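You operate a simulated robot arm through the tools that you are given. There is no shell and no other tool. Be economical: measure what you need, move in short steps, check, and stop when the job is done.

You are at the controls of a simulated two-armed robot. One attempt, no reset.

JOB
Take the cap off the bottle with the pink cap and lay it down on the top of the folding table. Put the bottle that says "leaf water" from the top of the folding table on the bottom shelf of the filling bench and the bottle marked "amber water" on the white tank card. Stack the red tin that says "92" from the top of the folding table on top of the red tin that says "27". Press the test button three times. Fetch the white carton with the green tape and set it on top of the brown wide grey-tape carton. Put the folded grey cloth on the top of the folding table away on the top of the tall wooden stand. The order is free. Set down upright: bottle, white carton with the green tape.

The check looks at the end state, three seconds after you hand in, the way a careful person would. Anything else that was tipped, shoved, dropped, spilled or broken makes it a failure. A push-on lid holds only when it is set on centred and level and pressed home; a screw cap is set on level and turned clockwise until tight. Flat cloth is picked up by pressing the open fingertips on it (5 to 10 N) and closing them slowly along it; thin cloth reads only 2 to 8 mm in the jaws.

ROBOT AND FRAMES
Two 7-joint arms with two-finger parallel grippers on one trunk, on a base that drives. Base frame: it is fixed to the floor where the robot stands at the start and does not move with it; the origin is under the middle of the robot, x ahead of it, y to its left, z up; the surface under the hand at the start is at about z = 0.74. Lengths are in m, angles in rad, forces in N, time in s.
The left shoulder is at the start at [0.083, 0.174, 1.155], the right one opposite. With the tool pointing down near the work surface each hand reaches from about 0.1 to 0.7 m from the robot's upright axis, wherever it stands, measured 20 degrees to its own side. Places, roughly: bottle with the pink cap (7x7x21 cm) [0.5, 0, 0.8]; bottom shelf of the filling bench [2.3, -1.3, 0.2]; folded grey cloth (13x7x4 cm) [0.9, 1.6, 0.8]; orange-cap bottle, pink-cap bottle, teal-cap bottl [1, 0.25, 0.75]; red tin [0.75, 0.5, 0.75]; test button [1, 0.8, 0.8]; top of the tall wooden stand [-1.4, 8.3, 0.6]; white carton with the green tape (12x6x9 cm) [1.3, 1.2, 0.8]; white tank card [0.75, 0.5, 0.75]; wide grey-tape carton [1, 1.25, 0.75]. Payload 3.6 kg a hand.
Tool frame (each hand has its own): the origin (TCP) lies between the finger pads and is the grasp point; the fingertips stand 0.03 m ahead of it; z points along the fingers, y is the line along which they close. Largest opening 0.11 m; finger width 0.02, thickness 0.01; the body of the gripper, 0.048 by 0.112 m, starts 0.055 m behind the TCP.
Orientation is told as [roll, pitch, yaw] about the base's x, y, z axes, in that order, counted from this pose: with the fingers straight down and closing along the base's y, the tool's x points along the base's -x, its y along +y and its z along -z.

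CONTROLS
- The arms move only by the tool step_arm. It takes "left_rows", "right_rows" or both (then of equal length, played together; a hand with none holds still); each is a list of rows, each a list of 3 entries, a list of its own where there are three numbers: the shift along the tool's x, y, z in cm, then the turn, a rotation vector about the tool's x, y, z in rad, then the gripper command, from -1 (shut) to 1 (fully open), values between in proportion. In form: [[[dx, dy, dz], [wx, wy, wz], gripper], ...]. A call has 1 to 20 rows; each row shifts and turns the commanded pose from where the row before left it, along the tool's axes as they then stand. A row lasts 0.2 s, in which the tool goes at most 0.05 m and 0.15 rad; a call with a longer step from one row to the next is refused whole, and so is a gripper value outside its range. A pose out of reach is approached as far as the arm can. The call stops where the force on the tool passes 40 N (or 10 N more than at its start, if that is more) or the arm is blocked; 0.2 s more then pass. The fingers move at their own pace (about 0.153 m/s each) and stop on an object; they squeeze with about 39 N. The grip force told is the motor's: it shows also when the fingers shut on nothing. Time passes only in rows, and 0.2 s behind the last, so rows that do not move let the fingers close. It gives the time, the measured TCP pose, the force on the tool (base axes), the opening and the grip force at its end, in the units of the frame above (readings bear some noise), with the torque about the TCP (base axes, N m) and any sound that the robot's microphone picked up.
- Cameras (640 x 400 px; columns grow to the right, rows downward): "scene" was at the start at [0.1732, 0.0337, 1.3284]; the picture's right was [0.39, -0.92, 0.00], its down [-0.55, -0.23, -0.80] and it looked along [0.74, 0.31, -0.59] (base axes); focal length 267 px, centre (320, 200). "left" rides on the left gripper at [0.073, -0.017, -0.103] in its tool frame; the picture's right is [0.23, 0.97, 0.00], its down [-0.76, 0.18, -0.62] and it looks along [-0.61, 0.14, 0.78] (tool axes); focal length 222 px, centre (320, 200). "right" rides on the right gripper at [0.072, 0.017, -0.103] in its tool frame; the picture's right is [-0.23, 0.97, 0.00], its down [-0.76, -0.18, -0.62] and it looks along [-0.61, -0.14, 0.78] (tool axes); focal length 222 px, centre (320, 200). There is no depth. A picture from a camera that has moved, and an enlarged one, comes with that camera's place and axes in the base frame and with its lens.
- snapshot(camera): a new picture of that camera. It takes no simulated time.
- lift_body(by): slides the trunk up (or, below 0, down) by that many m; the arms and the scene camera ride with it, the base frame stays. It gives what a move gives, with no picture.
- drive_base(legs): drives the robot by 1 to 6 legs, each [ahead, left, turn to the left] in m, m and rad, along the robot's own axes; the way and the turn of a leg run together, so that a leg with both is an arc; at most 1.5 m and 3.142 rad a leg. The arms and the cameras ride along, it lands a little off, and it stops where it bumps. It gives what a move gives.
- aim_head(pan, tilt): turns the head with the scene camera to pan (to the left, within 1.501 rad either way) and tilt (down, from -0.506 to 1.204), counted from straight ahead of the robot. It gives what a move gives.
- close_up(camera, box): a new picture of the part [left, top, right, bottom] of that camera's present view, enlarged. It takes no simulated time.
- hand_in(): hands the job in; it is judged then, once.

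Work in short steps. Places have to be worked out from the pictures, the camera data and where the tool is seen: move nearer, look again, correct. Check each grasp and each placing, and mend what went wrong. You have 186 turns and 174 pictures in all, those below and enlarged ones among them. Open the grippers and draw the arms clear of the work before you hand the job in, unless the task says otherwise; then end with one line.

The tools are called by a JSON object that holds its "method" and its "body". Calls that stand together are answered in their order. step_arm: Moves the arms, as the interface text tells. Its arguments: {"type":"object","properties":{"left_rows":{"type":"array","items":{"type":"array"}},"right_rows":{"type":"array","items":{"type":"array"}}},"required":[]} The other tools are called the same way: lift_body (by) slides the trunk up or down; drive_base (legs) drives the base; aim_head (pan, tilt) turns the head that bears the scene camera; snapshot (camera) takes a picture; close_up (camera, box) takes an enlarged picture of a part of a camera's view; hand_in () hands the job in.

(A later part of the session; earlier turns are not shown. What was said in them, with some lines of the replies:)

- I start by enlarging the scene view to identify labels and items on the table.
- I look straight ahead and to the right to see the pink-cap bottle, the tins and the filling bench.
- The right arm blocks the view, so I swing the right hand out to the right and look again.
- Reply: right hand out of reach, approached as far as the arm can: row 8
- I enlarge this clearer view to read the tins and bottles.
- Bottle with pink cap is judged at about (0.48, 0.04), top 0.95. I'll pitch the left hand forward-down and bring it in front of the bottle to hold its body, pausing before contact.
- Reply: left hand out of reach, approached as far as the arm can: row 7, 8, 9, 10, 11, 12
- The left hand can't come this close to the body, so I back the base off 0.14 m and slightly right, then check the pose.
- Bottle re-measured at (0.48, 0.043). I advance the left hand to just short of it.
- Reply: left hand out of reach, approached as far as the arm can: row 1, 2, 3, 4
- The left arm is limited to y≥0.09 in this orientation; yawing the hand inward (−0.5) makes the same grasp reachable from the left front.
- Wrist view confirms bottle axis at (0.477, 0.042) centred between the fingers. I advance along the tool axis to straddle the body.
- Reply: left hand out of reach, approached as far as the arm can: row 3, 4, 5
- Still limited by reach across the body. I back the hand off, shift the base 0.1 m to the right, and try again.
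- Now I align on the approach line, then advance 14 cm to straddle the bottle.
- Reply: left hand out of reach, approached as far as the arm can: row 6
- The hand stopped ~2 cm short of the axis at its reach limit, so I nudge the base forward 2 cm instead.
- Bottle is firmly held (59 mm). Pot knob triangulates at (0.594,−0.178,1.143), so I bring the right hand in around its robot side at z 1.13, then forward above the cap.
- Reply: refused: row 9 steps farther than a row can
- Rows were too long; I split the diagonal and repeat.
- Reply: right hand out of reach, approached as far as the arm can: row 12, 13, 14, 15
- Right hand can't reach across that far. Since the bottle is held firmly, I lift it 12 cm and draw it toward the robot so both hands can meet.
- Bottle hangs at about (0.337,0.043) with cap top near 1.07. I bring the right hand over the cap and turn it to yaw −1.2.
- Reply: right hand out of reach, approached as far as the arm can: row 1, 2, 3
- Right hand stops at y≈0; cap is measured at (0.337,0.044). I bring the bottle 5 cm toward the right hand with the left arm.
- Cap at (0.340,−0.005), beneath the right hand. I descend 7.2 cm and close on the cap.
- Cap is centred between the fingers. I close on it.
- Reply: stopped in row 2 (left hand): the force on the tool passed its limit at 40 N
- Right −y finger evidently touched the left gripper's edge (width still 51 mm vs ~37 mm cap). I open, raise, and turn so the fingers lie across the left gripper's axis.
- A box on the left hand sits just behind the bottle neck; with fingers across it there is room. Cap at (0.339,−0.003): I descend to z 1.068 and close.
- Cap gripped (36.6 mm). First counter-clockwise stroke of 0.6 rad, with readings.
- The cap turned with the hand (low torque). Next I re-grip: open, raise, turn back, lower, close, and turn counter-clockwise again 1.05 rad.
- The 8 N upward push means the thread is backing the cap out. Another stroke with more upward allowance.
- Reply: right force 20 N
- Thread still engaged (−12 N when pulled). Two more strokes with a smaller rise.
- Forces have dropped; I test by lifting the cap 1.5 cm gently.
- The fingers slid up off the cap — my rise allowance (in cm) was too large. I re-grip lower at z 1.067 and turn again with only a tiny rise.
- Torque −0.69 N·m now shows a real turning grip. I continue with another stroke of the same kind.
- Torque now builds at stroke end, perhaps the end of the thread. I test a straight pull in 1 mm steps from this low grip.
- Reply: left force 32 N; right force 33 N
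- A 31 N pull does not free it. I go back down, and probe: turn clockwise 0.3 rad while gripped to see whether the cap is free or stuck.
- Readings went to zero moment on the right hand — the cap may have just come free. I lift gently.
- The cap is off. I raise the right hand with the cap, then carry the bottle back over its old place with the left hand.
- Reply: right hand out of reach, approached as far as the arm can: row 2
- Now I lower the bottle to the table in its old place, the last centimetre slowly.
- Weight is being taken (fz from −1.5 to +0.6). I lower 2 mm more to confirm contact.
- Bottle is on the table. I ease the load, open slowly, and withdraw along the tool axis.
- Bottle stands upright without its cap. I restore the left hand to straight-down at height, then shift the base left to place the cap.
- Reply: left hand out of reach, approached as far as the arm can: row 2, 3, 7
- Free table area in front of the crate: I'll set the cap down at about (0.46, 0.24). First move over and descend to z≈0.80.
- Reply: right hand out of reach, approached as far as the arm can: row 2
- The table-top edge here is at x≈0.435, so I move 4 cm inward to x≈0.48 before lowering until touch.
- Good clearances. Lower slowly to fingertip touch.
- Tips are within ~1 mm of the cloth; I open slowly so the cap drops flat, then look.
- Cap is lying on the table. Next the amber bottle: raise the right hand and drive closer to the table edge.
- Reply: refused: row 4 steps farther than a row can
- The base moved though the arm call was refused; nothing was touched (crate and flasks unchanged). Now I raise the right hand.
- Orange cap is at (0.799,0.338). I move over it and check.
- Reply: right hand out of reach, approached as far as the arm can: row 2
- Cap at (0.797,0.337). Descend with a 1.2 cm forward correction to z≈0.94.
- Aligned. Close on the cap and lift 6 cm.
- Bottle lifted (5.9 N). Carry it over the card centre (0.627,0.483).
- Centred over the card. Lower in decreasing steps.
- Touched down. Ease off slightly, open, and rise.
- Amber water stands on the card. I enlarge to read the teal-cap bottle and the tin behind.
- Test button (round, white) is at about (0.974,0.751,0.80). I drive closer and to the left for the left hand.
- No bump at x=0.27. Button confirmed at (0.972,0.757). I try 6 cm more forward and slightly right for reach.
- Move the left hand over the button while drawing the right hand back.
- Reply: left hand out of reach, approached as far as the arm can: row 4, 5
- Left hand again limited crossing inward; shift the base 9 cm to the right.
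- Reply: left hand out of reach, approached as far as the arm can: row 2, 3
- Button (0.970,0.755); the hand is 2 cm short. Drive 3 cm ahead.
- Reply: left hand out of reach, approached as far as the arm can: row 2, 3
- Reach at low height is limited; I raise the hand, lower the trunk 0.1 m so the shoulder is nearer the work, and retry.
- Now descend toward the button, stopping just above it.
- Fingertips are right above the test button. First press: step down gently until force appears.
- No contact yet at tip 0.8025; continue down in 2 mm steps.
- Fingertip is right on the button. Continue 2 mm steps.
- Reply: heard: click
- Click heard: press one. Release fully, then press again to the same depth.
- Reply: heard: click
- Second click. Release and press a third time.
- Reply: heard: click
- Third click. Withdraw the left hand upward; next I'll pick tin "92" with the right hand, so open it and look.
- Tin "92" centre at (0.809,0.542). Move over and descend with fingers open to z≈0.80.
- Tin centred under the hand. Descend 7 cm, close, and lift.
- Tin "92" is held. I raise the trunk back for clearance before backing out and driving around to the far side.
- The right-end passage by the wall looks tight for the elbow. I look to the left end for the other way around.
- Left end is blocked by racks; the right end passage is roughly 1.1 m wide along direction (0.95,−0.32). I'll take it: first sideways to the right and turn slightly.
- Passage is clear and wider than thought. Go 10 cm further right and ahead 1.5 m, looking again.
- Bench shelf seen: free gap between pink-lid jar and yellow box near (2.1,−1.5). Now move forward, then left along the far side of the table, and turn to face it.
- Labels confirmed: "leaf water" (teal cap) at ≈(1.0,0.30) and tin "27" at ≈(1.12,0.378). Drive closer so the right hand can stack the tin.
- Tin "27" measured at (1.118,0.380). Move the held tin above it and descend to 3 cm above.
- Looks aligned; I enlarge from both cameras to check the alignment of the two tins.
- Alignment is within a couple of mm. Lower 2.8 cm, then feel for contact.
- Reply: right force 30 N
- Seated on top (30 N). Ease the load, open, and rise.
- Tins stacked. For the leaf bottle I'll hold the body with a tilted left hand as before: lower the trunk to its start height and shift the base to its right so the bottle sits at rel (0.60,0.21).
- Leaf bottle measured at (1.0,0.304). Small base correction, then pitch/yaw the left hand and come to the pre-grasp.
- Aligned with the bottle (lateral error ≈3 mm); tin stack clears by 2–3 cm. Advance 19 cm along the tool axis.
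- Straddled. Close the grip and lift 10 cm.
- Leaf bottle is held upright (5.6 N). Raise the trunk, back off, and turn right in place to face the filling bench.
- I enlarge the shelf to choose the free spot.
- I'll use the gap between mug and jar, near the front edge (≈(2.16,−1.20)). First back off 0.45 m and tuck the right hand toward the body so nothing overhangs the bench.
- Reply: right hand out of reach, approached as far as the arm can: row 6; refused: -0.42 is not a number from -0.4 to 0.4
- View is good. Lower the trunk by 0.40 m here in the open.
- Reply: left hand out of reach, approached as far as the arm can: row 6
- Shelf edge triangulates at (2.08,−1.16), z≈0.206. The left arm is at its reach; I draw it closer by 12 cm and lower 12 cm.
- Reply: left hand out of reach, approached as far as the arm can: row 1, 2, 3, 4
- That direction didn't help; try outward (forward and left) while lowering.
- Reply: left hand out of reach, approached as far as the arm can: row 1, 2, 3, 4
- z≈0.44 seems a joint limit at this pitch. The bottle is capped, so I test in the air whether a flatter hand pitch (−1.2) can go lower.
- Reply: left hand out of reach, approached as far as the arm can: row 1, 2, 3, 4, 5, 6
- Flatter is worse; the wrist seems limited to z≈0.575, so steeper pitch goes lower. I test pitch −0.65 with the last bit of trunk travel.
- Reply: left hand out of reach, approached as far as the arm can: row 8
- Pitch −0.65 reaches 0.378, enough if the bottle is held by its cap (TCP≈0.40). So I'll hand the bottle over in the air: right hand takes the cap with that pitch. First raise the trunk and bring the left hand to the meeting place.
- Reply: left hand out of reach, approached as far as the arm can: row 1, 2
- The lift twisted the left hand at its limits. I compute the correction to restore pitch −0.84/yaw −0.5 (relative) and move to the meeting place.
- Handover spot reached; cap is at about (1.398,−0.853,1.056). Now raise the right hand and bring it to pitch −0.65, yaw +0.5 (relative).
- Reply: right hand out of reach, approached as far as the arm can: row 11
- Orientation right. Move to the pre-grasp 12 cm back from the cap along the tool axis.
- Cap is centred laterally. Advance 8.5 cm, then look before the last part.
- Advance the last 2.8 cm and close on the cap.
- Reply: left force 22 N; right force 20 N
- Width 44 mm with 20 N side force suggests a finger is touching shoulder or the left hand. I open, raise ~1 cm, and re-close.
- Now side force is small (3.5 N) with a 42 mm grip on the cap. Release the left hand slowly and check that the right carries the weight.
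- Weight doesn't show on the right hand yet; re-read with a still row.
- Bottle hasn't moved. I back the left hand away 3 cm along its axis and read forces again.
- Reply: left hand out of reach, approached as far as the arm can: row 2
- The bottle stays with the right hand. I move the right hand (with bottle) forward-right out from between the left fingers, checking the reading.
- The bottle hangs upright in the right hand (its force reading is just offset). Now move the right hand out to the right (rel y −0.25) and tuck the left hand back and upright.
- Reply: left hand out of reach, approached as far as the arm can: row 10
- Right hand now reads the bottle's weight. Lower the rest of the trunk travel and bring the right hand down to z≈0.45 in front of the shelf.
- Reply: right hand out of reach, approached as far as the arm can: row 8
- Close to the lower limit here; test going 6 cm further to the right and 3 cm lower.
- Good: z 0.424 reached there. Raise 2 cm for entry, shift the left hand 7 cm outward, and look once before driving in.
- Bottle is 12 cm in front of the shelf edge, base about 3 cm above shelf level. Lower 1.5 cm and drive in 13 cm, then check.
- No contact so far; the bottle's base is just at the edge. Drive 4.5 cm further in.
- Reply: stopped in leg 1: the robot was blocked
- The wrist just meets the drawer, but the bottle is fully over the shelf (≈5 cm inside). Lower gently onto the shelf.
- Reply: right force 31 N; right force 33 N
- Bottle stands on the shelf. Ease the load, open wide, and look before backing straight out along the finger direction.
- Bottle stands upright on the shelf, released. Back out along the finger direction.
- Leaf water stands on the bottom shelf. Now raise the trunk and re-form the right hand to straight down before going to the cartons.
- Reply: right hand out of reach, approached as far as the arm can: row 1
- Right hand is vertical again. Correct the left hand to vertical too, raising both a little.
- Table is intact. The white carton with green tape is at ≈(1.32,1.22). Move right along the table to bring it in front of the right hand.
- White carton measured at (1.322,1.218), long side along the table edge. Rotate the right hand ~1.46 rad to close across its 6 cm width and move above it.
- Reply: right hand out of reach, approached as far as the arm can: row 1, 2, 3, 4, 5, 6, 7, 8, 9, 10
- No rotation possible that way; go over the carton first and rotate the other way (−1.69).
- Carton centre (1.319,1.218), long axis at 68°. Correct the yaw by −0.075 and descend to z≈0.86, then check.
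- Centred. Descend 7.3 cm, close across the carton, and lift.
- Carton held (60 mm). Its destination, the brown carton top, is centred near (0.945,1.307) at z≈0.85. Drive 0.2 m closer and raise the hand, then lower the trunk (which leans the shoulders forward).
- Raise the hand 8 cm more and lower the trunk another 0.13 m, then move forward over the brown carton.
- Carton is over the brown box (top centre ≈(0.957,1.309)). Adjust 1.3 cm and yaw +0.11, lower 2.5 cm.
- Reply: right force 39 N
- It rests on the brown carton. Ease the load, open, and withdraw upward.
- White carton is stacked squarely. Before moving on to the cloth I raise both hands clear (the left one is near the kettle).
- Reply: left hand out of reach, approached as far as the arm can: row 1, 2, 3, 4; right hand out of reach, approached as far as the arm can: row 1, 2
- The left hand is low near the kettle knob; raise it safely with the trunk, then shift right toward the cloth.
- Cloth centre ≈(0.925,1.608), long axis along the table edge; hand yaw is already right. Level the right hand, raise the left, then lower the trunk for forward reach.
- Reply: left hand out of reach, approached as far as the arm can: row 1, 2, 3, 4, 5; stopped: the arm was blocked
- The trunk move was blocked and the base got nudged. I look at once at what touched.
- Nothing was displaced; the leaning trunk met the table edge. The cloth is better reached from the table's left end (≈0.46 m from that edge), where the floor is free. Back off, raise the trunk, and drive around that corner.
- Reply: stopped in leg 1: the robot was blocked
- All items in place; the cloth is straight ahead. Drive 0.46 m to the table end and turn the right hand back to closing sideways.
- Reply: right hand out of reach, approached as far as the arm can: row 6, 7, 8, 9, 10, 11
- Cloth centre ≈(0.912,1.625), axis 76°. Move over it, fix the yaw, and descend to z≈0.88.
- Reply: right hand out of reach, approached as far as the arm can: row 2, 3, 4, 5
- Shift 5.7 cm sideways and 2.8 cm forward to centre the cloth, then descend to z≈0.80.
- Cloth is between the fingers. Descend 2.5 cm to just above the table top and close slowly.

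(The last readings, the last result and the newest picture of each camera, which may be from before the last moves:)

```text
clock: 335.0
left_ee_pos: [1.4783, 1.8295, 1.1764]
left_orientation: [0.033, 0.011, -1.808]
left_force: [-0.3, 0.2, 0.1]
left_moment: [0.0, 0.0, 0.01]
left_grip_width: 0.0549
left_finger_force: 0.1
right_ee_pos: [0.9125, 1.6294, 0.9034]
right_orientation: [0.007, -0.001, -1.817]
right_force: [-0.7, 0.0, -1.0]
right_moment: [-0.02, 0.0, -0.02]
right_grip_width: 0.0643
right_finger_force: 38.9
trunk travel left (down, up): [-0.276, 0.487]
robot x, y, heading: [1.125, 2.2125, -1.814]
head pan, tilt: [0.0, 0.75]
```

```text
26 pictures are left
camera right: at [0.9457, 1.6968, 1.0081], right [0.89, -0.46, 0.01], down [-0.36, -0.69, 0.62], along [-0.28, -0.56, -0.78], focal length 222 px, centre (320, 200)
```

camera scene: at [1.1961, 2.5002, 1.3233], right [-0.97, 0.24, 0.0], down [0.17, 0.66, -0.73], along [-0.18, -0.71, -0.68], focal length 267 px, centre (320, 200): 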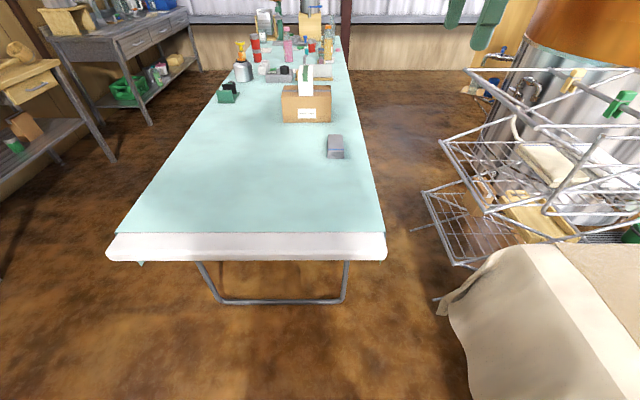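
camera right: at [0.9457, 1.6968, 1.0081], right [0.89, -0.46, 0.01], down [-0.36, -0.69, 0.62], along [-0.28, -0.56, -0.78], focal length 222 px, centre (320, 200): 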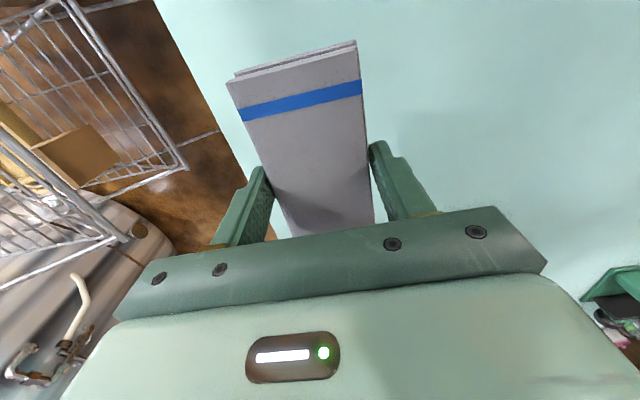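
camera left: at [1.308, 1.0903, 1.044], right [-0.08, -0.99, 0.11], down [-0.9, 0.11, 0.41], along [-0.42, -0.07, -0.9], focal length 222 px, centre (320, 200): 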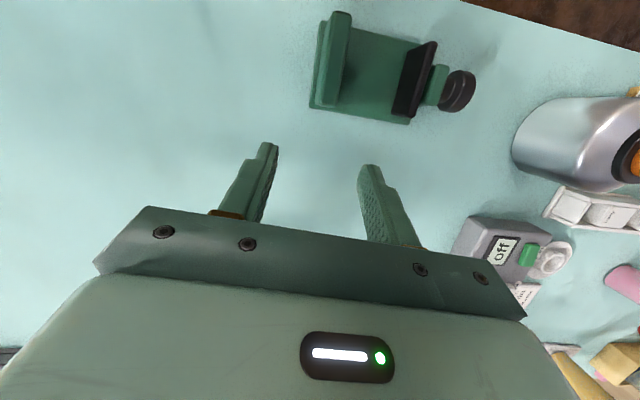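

Cloth is held. Raise it, back away from the table, and turn toward the tall stand to look for the way.

{"method": "step_arm", "body": {"right_rows": [[[0, 0, -5], [0, 0, 0], -0.4], [[0, 0, -5], [0, 0, 0], -0.4]]}}

{"method": "drive_base", "body": {"legs": [[-0.65, 0.1, 0], [0, 0, -2.45]]}}

{"method": "aim_head", "body": {"pan": 0, "tilt": 0.25}}

{"method": "snapshot", "body": {"camera": "scene"}}

```text
clock: 335.6
left_ee_pos: [1.4794, 1.8305, 1.1766]
left_orientation: [0.032, 0.012, -1.809]
left_force: [-0.3, 0.5, -0.4]
left_moment: [0.0, 0.01, 0.01]
left_grip_width: 0.0551
left_finger_force: 0.0
right_ee_pos: [0.9086, 1.6309, 1.0057]
right_orientation: [0.007, 0.001, -1.819]
right_force: [0.0, 0.2, -0.4]
right_moment: [-0.01, -0.01, 0.01]
right_grip_width: 0.0644
right_finger_force: 39.0
trunk travel left (down, up): [-0.276, 0.487]
robot x, y, heading: [1.1227, 2.2106, -1.81]
head pan, tilt: [0.0, 0.75]
```

```text
clock: 345.1
left_ee_pos: [0.8575, 2.8951, 1.177]
left_orientation: [0.033, 0.013, 2.035]
left_force: [0.6, -0.5, 0.0]
left_moment: [0.02, 0.05, 0.01]
left_grip_width: 0.0552
left_finger_force: 0.0
right_ee_pos: [1.1656, 3.4133, 1.0043]
right_orientation: [0.008, -0.001, 2.023]
right_force: [-0.3, 0.8, -0.7]
right_moment: [0.02, 0.02, 0.03]
right_grip_width: 0.064
right_finger_force: 39.0
trunk travel left (down, up): [-0.276, 0.487]
robot x, y, heading: [1.3776, 2.8269, 2.029]
head pan, tilt: [0.0, 0.75]
```

```text
clock: 346.0
left_ee_pos: [0.8581, 2.8942, 1.1763]
left_orientation: [0.033, 0.014, 2.036]
left_force: [0.0, -0.3, -0.4]
left_moment: [-0.02, 0.02, 0.01]
left_grip_width: 0.0551
left_finger_force: 0.1
right_ee_pos: [1.1653, 3.4143, 1.0046]
right_orientation: [0.007, -0.001, 2.024]
right_force: [-0.1, -0.4, -0.8]
right_moment: [0.02, 0.02, 0.01]
right_grip_width: 0.0644
right_finger_force: 38.8
trunk travel left (down, up): [-0.276, 0.487]
robot x, y, heading: [1.3786, 2.8277, 2.032]
head pan, tilt: [0.0, 0.25]
```

```text
25 pictures are left
camera scene: at [1.2973, 2.9916, 1.3683], right [0.9, 0.44, 0.0], down [0.11, -0.22, -0.97], along [-0.43, 0.87, -0.25], focal length 267 px, centre (320, 200)
```

scene: 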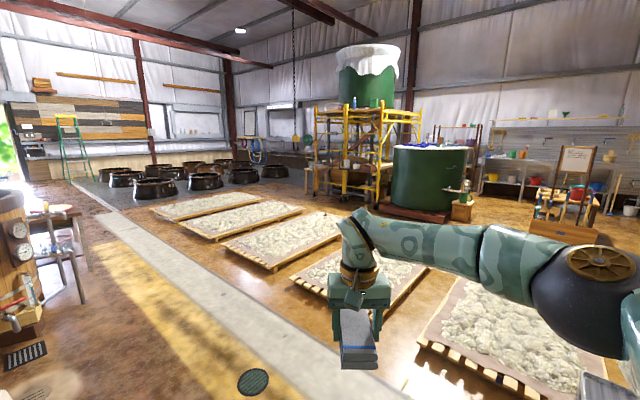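

The stand should appear near pixel (315,168). I enlarge that area.

{"method": "close_up", "body": {"camera": "scene", "box": [240, 120, 400, 220]}}

```text
4.00 times, centred on (320, 170) of scene
camera zoom: at [1.2973, 2.9916, 1.3683], right [0.9, 0.44, 0.0], down [0.11, -0.22, -0.97], along [-0.43, 0.87, -0.25], focal length 1068 px, centre (320, 320)
```

zoom: 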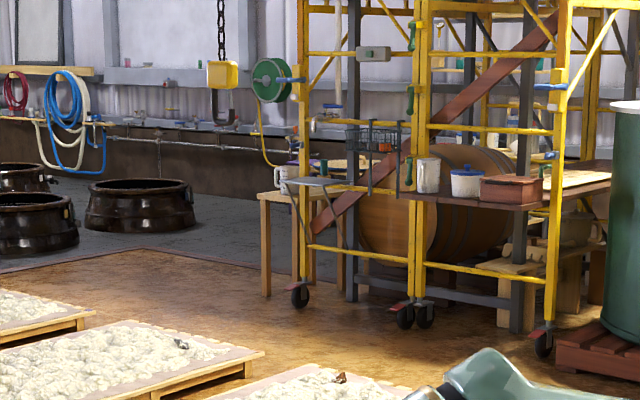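

The stand (wooden, beside the yellow scaffold) is seen; grain pallets block the direct way, so I go along the light floor strip to the left of them. First segment.

{"method": "drive_base", "body": {"legs": [[1.3, 0, 0], [0, 0, 0.852], [1.5, 0, 0], [1.3, 0, 0]]}}

{"method": "aim_head", "body": {"pan": -0.5, "tilt": 0.35}}

{"method": "snapshot", "body": {"camera": "scene"}}

```text
clock: 367.9
left_ee_pos: [-2.2995, 4.391, 1.1759]
left_orientation: [0.034, 0.016, 2.895]
left_force: [-0.3, 1.0, 0.4]
left_moment: [0.0, -0.03, 0.01]
left_grip_width: 0.0549
left_finger_force: 0.1
right_ee_pos: [-2.4911, 4.964, 1.0034]
right_orientation: [0.007, 0.0, 2.883]
right_force: [-0.5, 0.3, -1.1]
right_moment: [-0.01, 0.0, 0.02]
right_grip_width: 0.0644
right_finger_force: 38.9
trunk travel left (down, up): [-0.276, 0.487]
robot x, y, heading: [-1.9061, 4.7392, 2.893]
head pan, tilt: [0.0, 0.25]
```

```text
clock: 368.9
left_ee_pos: [-2.2993, 4.3926, 1.1758]
left_orientation: [0.035, 0.014, 2.896]
left_force: [0.0, -0.4, -0.1]
left_moment: [0.01, 0.01, 0.04]
left_grip_width: 0.0549
left_finger_force: 0.1
right_ee_pos: [-2.4928, 4.9643, 1.0041]
right_orientation: [0.007, -0.002, 2.882]
right_force: [0.1, -0.5, -1.2]
right_moment: [0.01, 0.05, 0.03]
right_grip_width: 0.0639
right_finger_force: 38.7
trunk travel left (down, up): [-0.276, 0.487]
robot x, y, heading: [-1.9062, 4.7378, 2.892]
head pan, tilt: [-0.499, 0.351]
```

```text
23 pictures are left
camera scene: at [-2.0638, 4.8265, 1.359], right [0.68, 0.73, 0.0], down [0.25, -0.23, -0.94], along [-0.69, 0.64, -0.34], focal length 267 px, centre (320, 200)
```

scene: 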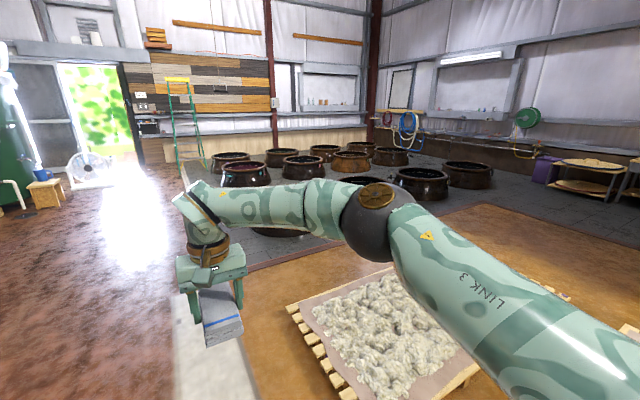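

The corridor between the nearest pallet and the dark pots looks ~0.7–1 m wide. I go to its mouth, turn along it, and look.

{"method": "drive_base", "body": {"legs": [[1.5, 0, 0], [0.2, 0, 0], [0, 0, -1.57]]}}

{"method": "aim_head", "body": {"pan": -0.1, "tilt": 0.6}}

{"method": "snapshot", "body": {"camera": "scene"}}

```text
clock: 381.2
left_ee_pos: [-3.9286, 5.5127, 1.1758]
left_orientation: [0.034, 0.014, 1.389]
left_force: [-0.6, -0.1, 0.3]
left_moment: [0.02, 0.01, 0.01]
left_grip_width: 0.055
left_finger_force: 0.1
right_ee_pos: [-3.3719, 5.743, 1.0046]
right_orientation: [0.008, -0.002, 1.378]
right_force: [0.1, 0.5, -0.4]
right_moment: [0.01, -0.02, 0.02]
right_grip_width: 0.0643
right_finger_force: 38.5
trunk travel left (down, up): [-0.276, 0.487]
robot x, y, heading: [-3.5569, 5.15, 1.385]
head pan, tilt: [-0.499, 0.351]
```

```text
clock: 382.0
left_ee_pos: [-3.9304, 5.5139, 1.1747]
left_orientation: [0.033, 0.013, 1.39]
left_force: [-0.2, 0.1, 0.1]
left_moment: [0.01, 0.01, 0.02]
left_grip_width: 0.0551
left_finger_force: 0.0
right_ee_pos: [-3.3713, 5.7425, 1.0039]
right_orientation: [0.008, -0.001, 1.378]
right_force: [-0.6, 0.9, -1.0]
right_moment: [0.03, 0.02, -0.01]
right_grip_width: 0.0643
right_finger_force: 39.3
trunk travel left (down, up): [-0.276, 0.487]
robot x, y, heading: [-3.5546, 5.148, 1.389]
head pan, tilt: [-0.099, 0.6]
```

```text
22 pictures are left
camera scene: at [-3.5114, 5.3203, 1.3362], right [0.96, -0.28, 0.0], down [-0.16, -0.54, -0.83], along [0.23, 0.79, -0.56], focal length 267 px, centre (320, 200)
```

scene: 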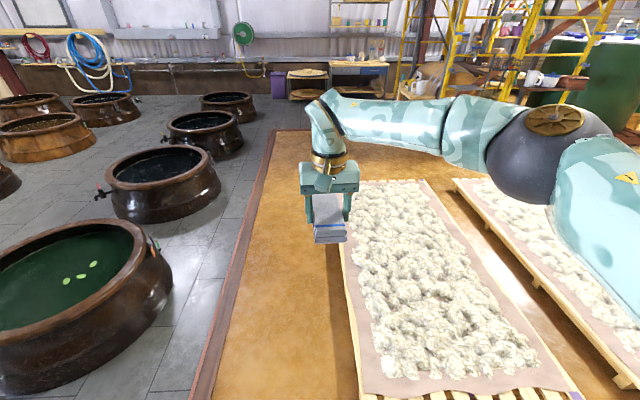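

Corridor is clear and wide enough (≈0.85 m). Shift left 0.15 m, drive through, and turn toward the stand.

{"method": "drive_base", "body": {"legs": [[0, 0.15, 0], [1.5, 0, 0], [1.15, 0, 0], [0, 0, -1.09]]}}

{"method": "aim_head", "body": {"pan": 0, "tilt": 0.35}}

{"method": "snapshot", "body": {"camera": "scene"}}

```text
clock: 398.5
left_ee_pos: [-3.1909, 8.2844, 1.1755]
left_orientation: [0.033, 0.014, 0.371]
left_force: [0.2, -0.2, -0.2]
left_moment: [0.01, 0.01, -0.01]
left_grip_width: 0.0551
left_finger_force: 0.0
right_ee_pos: [-2.7035, 7.9313, 1.0042]
right_orientation: [0.005, -0.002, 0.358]
right_force: [1.3, -0.8, 0.0]
right_moment: [-0.01, 0.02, -0.03]
right_grip_width: 0.0645
right_finger_force: 39.0
trunk travel left (down, up): [-0.276, 0.487]
robot x, y, heading: [-3.3075, 7.7727, 0.366]
head pan, tilt: [-0.099, 0.6]
```

```text
clock: 399.3
left_ee_pos: [-3.1936, 8.2854, 1.1762]
left_orientation: [0.034, 0.013, 0.37]
left_force: [0.3, -0.3, -0.1]
left_moment: [0.02, -0.02, 0.0]
left_grip_width: 0.0549
left_finger_force: 0.0
right_ee_pos: [-2.7038, 7.9315, 1.0033]
right_orientation: [0.007, -0.001, 0.36]
right_force: [-0.7, 0.0, -0.5]
right_moment: [-0.02, -0.02, -0.01]
right_grip_width: 0.0642
right_finger_force: 38.6
trunk travel left (down, up): [-0.276, 0.487]
robot x, y, heading: [-3.3053, 7.7783, 0.366]
head pan, tilt: [0.0, 0.351]
```

```text
21 pictures are left
camera scene: at [-3.1347, 7.8401, 1.3589], right [0.36, -0.93, 0.0], down [-0.32, -0.12, -0.94], along [0.88, 0.33, -0.34], focal length 267 px, centre (320, 200)
```

scene: 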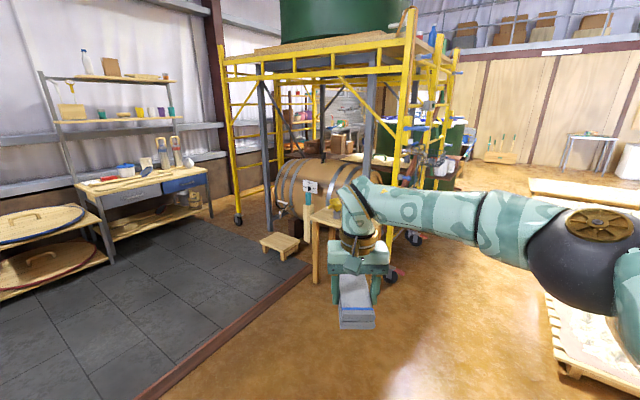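

The stand is just behind the right hand. I enlarge it.

{"method": "close_up", "body": {"camera": "scene", "box": [250, 160, 442, 280]}}

```text
3.33 times, centred on (346, 220) of scene
camera zoom: at [-3.1347, 7.8401, 1.3589], right [0.36, -0.93, 0.0], down [-0.32, -0.12, -0.94], along [0.88, 0.33, -0.34], focal length 890 px, centre (233, 133)
```

zoom: 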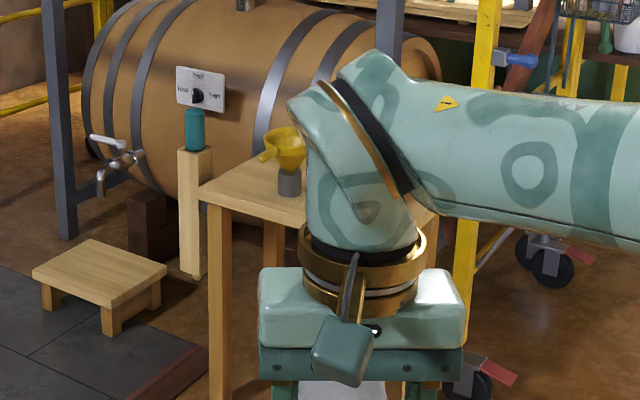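

The tall stand (square top with a funnel in a holder at its left) is at about (−1.4,8.3). Drive 1.2 m toward it and look again.

{"method": "drive_base", "body": {"legs": [[1.2, 0, 0]]}}

{"method": "aim_head", "body": {"pan": 0, "tilt": 0.75}}

{"method": "snapshot", "body": {"camera": "scene"}}

{"method": "snapshot", "body": {"camera": "right"}}

```text
clock: 405.2
left_ee_pos: [-2.0875, 8.6977, 1.175]
left_orientation: [0.033, 0.014, 0.358]
left_force: [-0.5, -0.1, -0.8]
left_moment: [0.04, 0.05, -0.04]
left_grip_width: 0.0551
left_finger_force: 0.1
right_ee_pos: [-1.6049, 8.3379, 1.0038]
right_orientation: [0.006, -0.001, 0.351]
right_force: [0.0, 0.2, -1.5]
right_moment: [0.03, 0.03, 0.0]
right_grip_width: 0.0641
right_finger_force: 38.7
trunk travel left (down, up): [-0.276, 0.487]
robot x, y, heading: [-2.2054, 8.1895, 0.353]
head pan, tilt: [0.0, 0.351]
```

```text
clock: 406.1
left_ee_pos: [-2.0878, 8.698, 1.1754]
left_orientation: [0.033, 0.014, 0.361]
left_force: [-0.1, 0.2, -0.6]
left_moment: [0.0, 0.06, 0.03]
left_grip_width: 0.0551
left_finger_force: 0.0
right_ee_pos: [-1.6037, 8.3356, 1.0039]
right_orientation: [0.005, -0.003, 0.349]
right_force: [0.6, -0.2, -0.3]
right_moment: [-0.03, 0.01, 0.04]
right_grip_width: 0.0642
right_finger_force: 39.2
trunk travel left (down, up): [-0.276, 0.487]
robot x, y, heading: [-2.2084, 8.1897, 0.359]
head pan, tilt: [0.0, 0.75]
```

```text
19 pictures are left
camera scene: at [-2.0453, 8.2473, 1.3234], right [0.35, -0.94, 0.0], down [-0.64, -0.24, -0.73], along [0.69, 0.25, -0.68], focal length 267 px, centre (320, 200)
```

scene: 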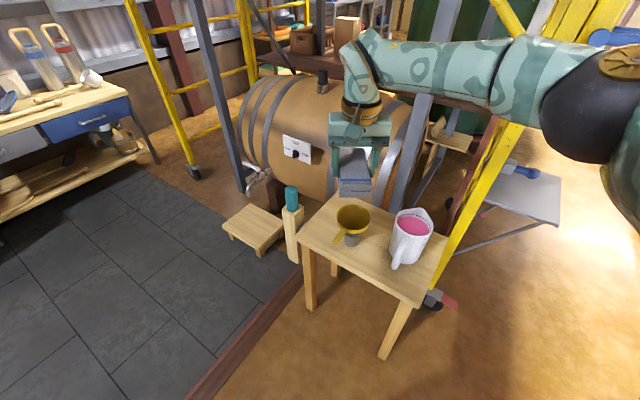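

```text
18 pictures are left
camera right: at [-1.6775, 8.3278, 1.1095], right [-0.12, 0.99, 0.01], down [0.78, 0.09, 0.62], along [0.62, 0.08, -0.78], focal length 222 px, centre (320, 200)
```

right: 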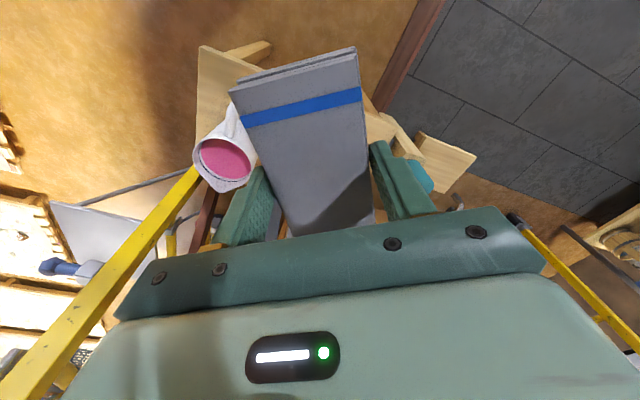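

The stand top is ≈0.44×0.26 m with a funnel (middle) and a jug (right); the left end is free. Target for the cloth: (−1.40,8.452), long side across. Drive in, lower the trunk a bit, rotate the hand −0.57.

{"method": "drive_base", "body": {"legs": [[0.23, 0.05, 0]]}}

{"method": "lift_body", "body": {"by": -0.12}}

{"method": "step_arm", "body": {"right_rows": [[[0, 0, 0], [0, 0, 0.1425], -0.4], [[0, 0, 0], [0, 0, 0.1425], -0.4], [[0, 0, 0], [0, 0, 0.1425], -0.4], [[0, 0, 0], [0, 0, 0.1425], -0.4], [[0, 0, 0], [0, 0, 0], -0.4]]}}

{"method": "snapshot", "body": {"camera": "scene"}}

{"method": "snapshot", "body": {"camera": "right"}}

```text
clock: 407.9
left_ee_pos: [-1.8902, 8.8244, 1.1754]
left_orientation: [0.033, 0.013, 0.36]
left_force: [-0.5, -0.4, 0.1]
left_moment: [-0.02, 0.04, 0.02]
left_grip_width: 0.0551
left_finger_force: 0.0
right_ee_pos: [-1.4048, 8.4647, 1.0044]
right_orientation: [0.006, 0.001, 0.352]
right_force: [0.9, 0.7, -0.8]
right_moment: [-0.02, 0.04, -0.04]
right_grip_width: 0.0642
right_finger_force: 39.4
trunk travel left (down, up): [-0.276, 0.487]
robot x, y, heading: [-2.012, 8.3139, 0.358]
head pan, tilt: [0.0, 0.75]
```

```text
clock: 409.4
left_ee_pos: [-1.8472, 8.8396, 1.0245]
left_orientation: [0.032, 0.153, 0.359]
left_force: [0.3, 0.8, 0.4]
left_moment: [0.01, -0.02, 0.03]
left_grip_width: 0.0548
left_finger_force: 0.0
right_ee_pos: [-1.4072, 8.4644, 0.8854]
right_orientation: [0.008, -0.001, 0.35]
right_force: [-0.2, 0.0, 0.0]
right_moment: [-0.01, 0.01, 0.02]
right_grip_width: 0.0643
right_finger_force: 38.9
trunk travel left (down, up): [-0.156, 0.607]
robot x, y, heading: [-2.0096, 8.3131, 0.356]
head pan, tilt: [0.0, 0.75]
```

```text
clock: 410.6
left_ee_pos: [-1.8471, 8.8398, 1.024]
left_orientation: [0.033, 0.151, 0.361]
left_force: [-0.5, -0.1, -0.5]
left_moment: [0.03, 0.01, 0.02]
left_grip_width: 0.0548
left_finger_force: 0.1
right_ee_pos: [-1.4065, 8.4645, 0.8847]
right_orientation: [0.006, 0.005, -0.219]
right_force: [-0.3, 0.4, -1.6]
right_moment: [-0.02, 0.01, -0.01]
right_grip_width: 0.0642
right_finger_force: 39.3
trunk travel left (down, up): [-0.156, 0.607]
robot x, y, heading: [-2.0101, 8.3137, 0.356]
head pan, tilt: [0.0, 0.75]
```

```text
17 pictures are left
camera scene: at [-1.7891, 8.3959, 1.1983], right [0.35, -0.94, 0.0], down [-0.64, -0.24, -0.73], along [0.69, 0.25, -0.68], focal length 267 px, centre (320, 200)
```

scene: 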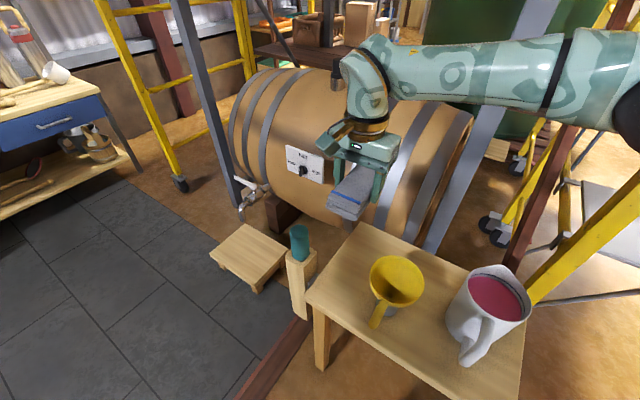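

```text
16 pictures are left
camera right: at [-1.4734, 8.4962, 0.9895], right [0.43, 0.9, 0.01], down [0.71, -0.34, 0.62], along [0.56, -0.27, -0.78], focal length 222 px, centre (320, 200)
```

right: 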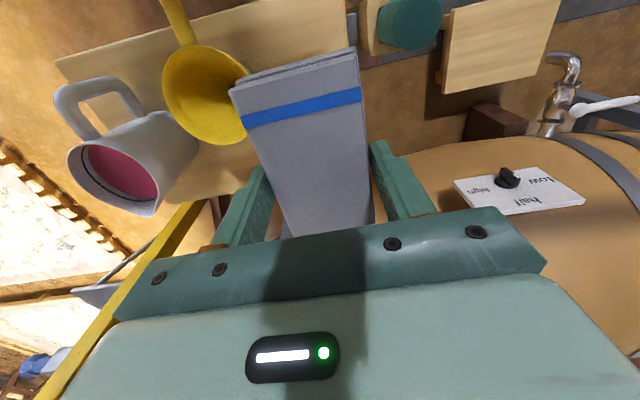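

The cone of the funnel is ~11 cm wide, so I aim a bit deeper: (−1.352,8.448), clear of funnel and edge. Nudge the base 5 cm, correct, and descend to 5 cm above.

{"method": "drive_base", "body": {"legs": [[0.05, 0, 0]]}}

{"method": "step_arm", "body": {"right_rows": [[[-1.47, -3.16, 0], [0, 0, 0], -0.4], [[0, 0, 5], [0, 0, 0], -0.4], [[0, 0, 5], [0, 0, 0], -0.4], [[0, 0, 4.5], [0, 0, 0], -0.4], [[0, 0, 0], [0, 0, 0], -0.4]]}}

{"method": "snapshot", "body": {"camera": "scene"}}

{"method": "snapshot", "body": {"camera": "right"}}

```text
clock: 411.5
left_ee_pos: [-1.7974, 8.8587, 1.0228]
left_orientation: [0.033, 0.154, 0.362]
left_force: [0.1, -0.6, -0.3]
left_moment: [-0.02, 0.03, -0.02]
left_grip_width: 0.0551
left_finger_force: 0.1
right_ee_pos: [-1.3585, 8.482, 0.8833]
right_orientation: [0.006, 0.004, -0.218]
right_force: [-0.7, 0.0, -0.4]
right_moment: [-0.01, 0.04, 0.01]
right_grip_width: 0.0643
right_finger_force: 38.4
trunk travel left (down, up): [-0.156, 0.607]
robot x, y, heading: [-1.9649, 8.333, 0.357]
head pan, tilt: [0.0, 0.75]
```

```text
clock: 412.7
left_ee_pos: [-1.7984, 8.8586, 1.0244]
left_orientation: [0.034, 0.151, 0.362]
left_force: [-0.3, 0.1, -0.2]
left_moment: [0.02, -0.03, -0.01]
left_grip_width: 0.0551
left_finger_force: 0.0
right_ee_pos: [-1.3519, 8.4495, 0.7387]
right_orientation: [0.008, 0.002, -0.218]
right_force: [0.2, 0.2, -0.7]
right_moment: [0.02, 0.0, 0.01]
right_grip_width: 0.0641
right_finger_force: 38.9
trunk travel left (down, up): [-0.156, 0.607]
robot x, y, heading: [-1.9654, 8.3334, 0.358]
head pan, tilt: [0.0, 0.75]
```

```text
15 pictures are left
camera scene: at [-1.742, 8.4134, 1.1985], right [0.35, -0.94, 0.0], down [-0.64, -0.24, -0.73], along [0.69, 0.25, -0.68], focal length 267 px, centre (320, 200)
```

scene: 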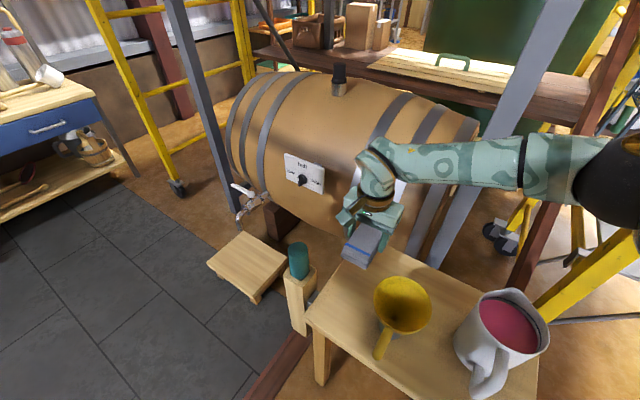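

```text
14 pictures are left
camera right: at [-1.4194, 8.4797, 0.8447], right [0.43, 0.9, 0.01], down [0.71, -0.34, 0.62], along [0.56, -0.26, -0.78], focal length 222 px, centre (320, 200)
```

right: 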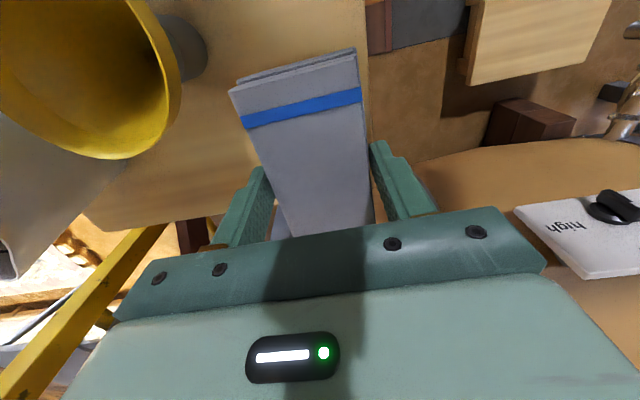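

Edge check: cloth slightly deep; shift back 1.2 cm, then lower 8 cm and feel for contact.

{"method": "step_arm", "body": {"right_rows": [[[1.2, 0, 1], [0, 0, 0], -0.4], [[0, 0, 4], [0, 0, 0], -0.4], [[0, 0, 3], [0, 0, 0], -0.4], [[0, 0, 0], [0, 0, 0], -0.4]]}}

{"method": "snapshot", "body": {"camera": "scene"}}

```text
clock: 413.7
left_ee_pos: [-1.7987, 8.859, 1.0252]
left_orientation: [0.033, 0.152, 0.362]
left_force: [0.1, 0.5, 0.7]
left_moment: [-0.01, -0.01, -0.02]
left_grip_width: 0.0549
left_finger_force: 0.1
right_ee_pos: [-1.3649, 8.4522, 0.6597]
right_orientation: [0.003, 0.003, -0.217]
right_force: [-0.3, -0.6, -0.8]
right_moment: [0.01, -0.02, 0.02]
right_grip_width: 0.0641
right_finger_force: 39.4
trunk travel left (down, up): [-0.156, 0.607]
robot x, y, heading: [-1.9607, 8.3317, 0.354]
head pan, tilt: [0.0, 0.75]
```

```text
13 pictures are left
camera scene: at [-1.7418, 8.4135, 1.1984], right [0.35, -0.94, 0.0], down [-0.64, -0.24, -0.73], along [0.69, 0.25, -0.68], focal length 267 px, centre (320, 200)
```

scene: 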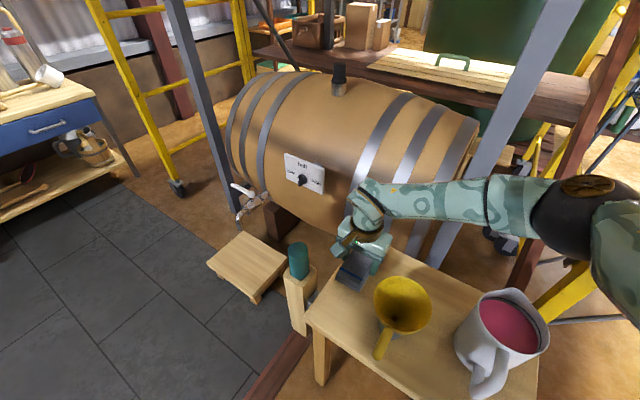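

Good position. Lower in 5 mm steps until contact.

{"method": "step_arm", "body": {"right_rows": [[[0, 0, 0.6], [0, 0, 0], -0.4], [[0, 0, 0.6], [0, 0, 0], -0.4]]}}

{"method": "step_arm", "body": {"right_rows": [[[0, 0, 0.5], [0, 0, 0], -0.4], [[0, 0, 0.4], [0, 0, 0], -0.4]]}}

```text
clock: 414.3
left_ee_pos: [-1.7994, 8.8583, 1.024]
left_orientation: [0.033, 0.154, 0.361]
left_force: [0.8, 0.1, -0.4]
left_moment: [0.03, -0.01, -0.03]
left_grip_width: 0.055
left_finger_force: 0.0
right_ee_pos: [-1.3656, 8.4525, 0.6464]
right_orientation: [0.006, 0.004, -0.217]
right_force: [-0.6, -0.3, -0.8]
right_moment: [-0.02, -0.01, -0.05]
right_grip_width: 0.064
right_finger_force: 39.1
trunk travel left (down, up): [-0.156, 0.607]
robot x, y, heading: [-1.9616, 8.3303, 0.353]
head pan, tilt: [0.0, 0.75]
```

```text
clock: 414.9
left_ee_pos: [-1.798, 8.859, 1.0244]
left_orientation: [0.031, 0.15, 0.363]
left_force: [-0.5, 0.0, 0.1]
left_moment: [0.0, 0.02, 0.01]
left_grip_width: 0.0552
left_finger_force: 0.1
right_ee_pos: [-1.3644, 8.4532, 0.6373]
right_orientation: [0.005, 0.002, -0.218]
right_force: [-0.2, 0.5, -0.9]
right_moment: [0.0, -0.01, -0.02]
right_grip_width: 0.0642
right_finger_force: 38.9
trunk travel left (down, up): [-0.156, 0.607]
robot x, y, heading: [-1.9647, 8.3305, 0.354]
head pan, tilt: [0.0, 0.75]
```

{"method": "step_arm", "body": {"right_rows": [[[0, 0, 0.4], [0, 0, 0], -0.4], [[0, 0, 0.4], [0, 0, 0], -0.4]]}}

{"method": "close_up", "body": {"camera": "scene", "box": [290, 220, 450, 340]}}

```text
clock: 415.5
left_ee_pos: [-1.7993, 8.8588, 1.0226]
left_orientation: [0.032, 0.153, 0.362]
left_force: [0.0, -0.1, 0.3]
left_moment: [0.01, -0.01, 0.01]
left_grip_width: 0.0553
left_finger_force: 0.1
right_ee_pos: [-1.3641, 8.4522, 0.6284]
right_orientation: [0.005, 0.003, -0.218]
right_force: [0.7, 0.4, -0.9]
right_moment: [0.0, 0.0, -0.02]
right_grip_width: 0.0644
right_finger_force: 39.0
trunk travel left (down, up): [-0.156, 0.607]
robot x, y, heading: [-1.9649, 8.3325, 0.356]
head pan, tilt: [0.0, 0.75]
```

```text
3.33 times, centred on (370, 280) of scene
camera zoom: at [-1.7417, 8.4136, 1.1983], right [0.35, -0.94, 0.0], down [-0.64, -0.24, -0.73], along [0.69, 0.25, -0.68], focal length 890 px, centre (153, -67)
```

zoom: 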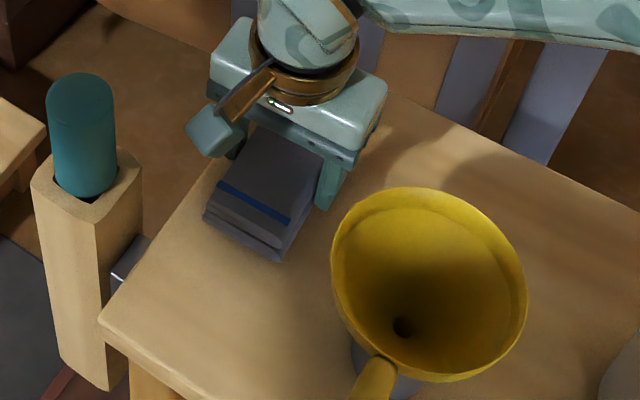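

Still hovering slightly; continue down.

{"method": "step_arm", "body": {"right_rows": [[[0, 0, 0.4], [0, 0, 0], -0.4], [[0, 0, 0.4], [0, 0, 0], -0.4]]}}

{"method": "step_arm", "body": {"right_rows": [[[0, 0, 0.4], [0, 0, 0], -0.4], [[0, 0, 0.4], [0, 0, 0], -0.4]]}}

```text
clock: 416.1
left_ee_pos: [-1.7992, 8.8577, 1.0238]
left_orientation: [0.036, 0.151, 0.36]
left_force: [-0.4, 0.1, -0.2]
left_moment: [0.04, -0.01, -0.01]
left_grip_width: 0.0548
left_finger_force: 0.1
right_ee_pos: [-1.3636, 8.4533, 0.6207]
right_orientation: [0.006, 0.003, -0.217]
right_force: [-0.4, -0.2, -0.5]
right_moment: [0.0, -0.04, -0.02]
right_grip_width: 0.064
right_finger_force: 39.2
trunk travel left (down, up): [-0.156, 0.607]
robot x, y, heading: [-1.9658, 8.3342, 0.356]
head pan, tilt: [0.0, 0.75]
```

```text
clock: 416.7
left_ee_pos: [-1.8014, 8.858, 1.0259]
left_orientation: [0.034, 0.148, 0.361]
left_force: [-0.1, 0.0, -0.9]
left_moment: [0.03, -0.02, 0.01]
left_grip_width: 0.0547
left_finger_force: 0.1
right_ee_pos: [-1.3636, 8.4534, 0.618]
right_orientation: [0.011, -0.002, -0.22]
right_force: [-1.3, -4.3, 29.0]
right_moment: [-1.12, 0.19, -0.03]
right_grip_width: 0.0642
right_finger_force: 38.7
trunk travel left (down, up): [-0.156, 0.607]
robot x, y, heading: [-1.9641, 8.3304, 0.354]
head pan, tilt: [0.0, 0.75]
```

Contact. Ease off, open moderately, rise straight up.

{"method": "step_arm", "body": {"right_rows": [[[0, 0, -0.3], [0, 0, 0], -0.4], [[0, 0, 0], [0, 0, 0], 0.3], [[0, 0, 0], [0, 0, 0], 0.55], [[0, 0, 0], [0, 0, 0], 0.55], [[0, 0, -2], [0, 0, 0], 0.55], [[0, 0, -5], [0, 0, 0], 0.55], [[0, 0, -5], [0, 0, 0], 0.55], [[0, 0, -5], [0, 0, 0], 0.55], [[0, 0, -5], [0, 0, 0], 0.55]]}}

{"method": "snapshot", "body": {"camera": "right"}}

{"method": "snapshot", "body": {"camera": "scene"}}

```text
clock: 418.7
left_ee_pos: [-1.7988, 8.8578, 1.024]
left_orientation: [0.033, 0.153, 0.362]
left_force: [0.2, 0.0, -0.1]
left_moment: [0.01, 0.0, -0.01]
left_grip_width: 0.0549
left_finger_force: 0.0
right_ee_pos: [-1.3653, 8.4519, 0.8381]
right_orientation: [0.006, 0.004, -0.218]
right_force: [0.1, -1.0, -0.5]
right_moment: [-0.01, -0.02, -0.05]
right_grip_width: 0.0852
right_finger_force: 0.0
trunk travel left (down, up): [-0.156, 0.607]
robot x, y, heading: [-1.9631, 8.3314, 0.356]
head pan, tilt: [0.0, 0.75]
```

```text
11 pictures are left
camera right: at [-1.4321, 8.4843, 0.9425], right [0.43, 0.9, 0.0], down [0.71, -0.34, 0.62], along [0.56, -0.26, -0.78], focal length 222 px, centre (320, 200)
```

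right: 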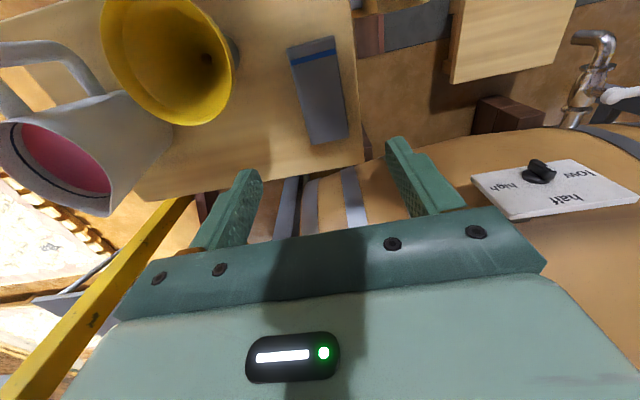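

```text
10 pictures are left
camera scene: at [-1.7424, 8.4134, 1.1985], right [0.35, -0.94, 0.0], down [-0.64, -0.24, -0.73], along [0.69, 0.25, -0.68], focal length 267 px, centre (320, 200)
```

scene: 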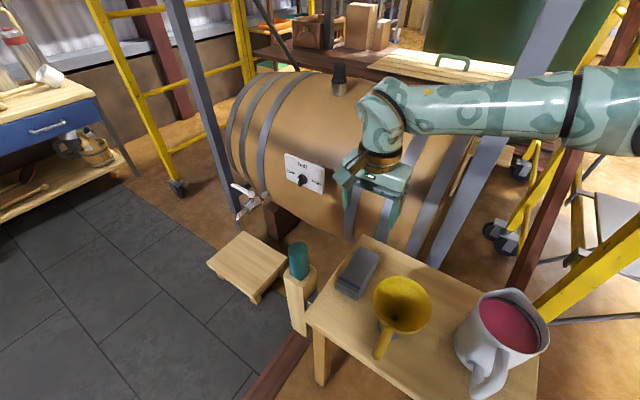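

The cloth lies fully on the stand; funnel, jug and the rest are untouched. I open both grippers and back the robot clear.

{"method": "step_arm", "body": {"right_rows": [[[0, 0, -5], [0, 0, 0], 0.6], [[0, 0, -3], [0, 0, 0], 1]], "left_rows": [[[0, 0, 0], [0, 0, 0], 1], [[0, 0, 0], [0, 0, 0], 1]]}}

{"method": "drive_base", "body": {"legs": [[-0.5, 0, 0]]}}

{"method": "snapshot", "body": {"camera": "scene"}}

```text
clock: 419.3
left_ee_pos: [-1.7983, 8.8587, 1.0239]
left_orientation: [0.034, 0.153, 0.363]
left_force: [0.3, 0.6, -0.2]
left_moment: [0.0, 0.0, -0.01]
left_grip_width: 0.1099
left_finger_force: 0.0
right_ee_pos: [-1.3633, 8.4522, 0.915]
right_orientation: [0.006, 0.003, -0.218]
right_force: [0.1, 0.4, -0.3]
right_moment: [0.0, 0.0, 0.0]
right_grip_width: 0.1102
right_finger_force: 0.0
trunk travel left (down, up): [-0.156, 0.607]
robot x, y, heading: [-1.9644, 8.3322, 0.358]
head pan, tilt: [0.0, 0.75]
```

```text
clock: 422.2
left_ee_pos: [-2.268, 8.6834, 1.0239]
left_orientation: [0.033, 0.149, 0.361]
left_force: [-0.8, 0.5, -0.2]
left_moment: [0.03, -0.03, 0.03]
left_grip_width: 0.1101
left_finger_force: 0.0
right_ee_pos: [-1.8317, 8.2784, 0.9145]
right_orientation: [0.007, 0.001, -0.217]
right_force: [-0.3, 0.2, 0.7]
right_moment: [-0.02, -0.01, 0.04]
right_grip_width: 0.1101
right_finger_force: 0.1
trunk travel left (down, up): [-0.156, 0.607]
robot x, y, heading: [-2.4353, 8.1585, 0.361]
head pan, tilt: [0.0, 0.75]
```

```text
9 pictures are left
camera scene: at [-2.2114, 8.2391, 1.1985], right [0.35, -0.94, 0.0], down [-0.64, -0.24, -0.73], along [0.69, 0.25, -0.68], focal length 267 px, centre (320, 200)
```

scene: 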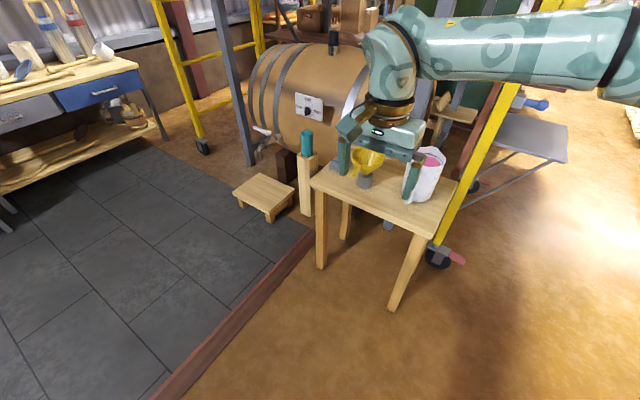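

All tasks are done, grippers are open and clear, and nothing was disturbed at the stand. I hand in.

{"method": "hand_in", "body": {}}

```text
The job is handed in.
```

I finished all the tasks and handed the job in: cap off and on the table, both bottles placed, tins stacked, test button pressed three times, cartons stacked, and the folded grey cloth on the tall wooden stand. While I was lowering the trunk near the cartons it came up against something, probably the table edge, and the robot's base shifted; pictures taken then and later showed nothing on the table moved.
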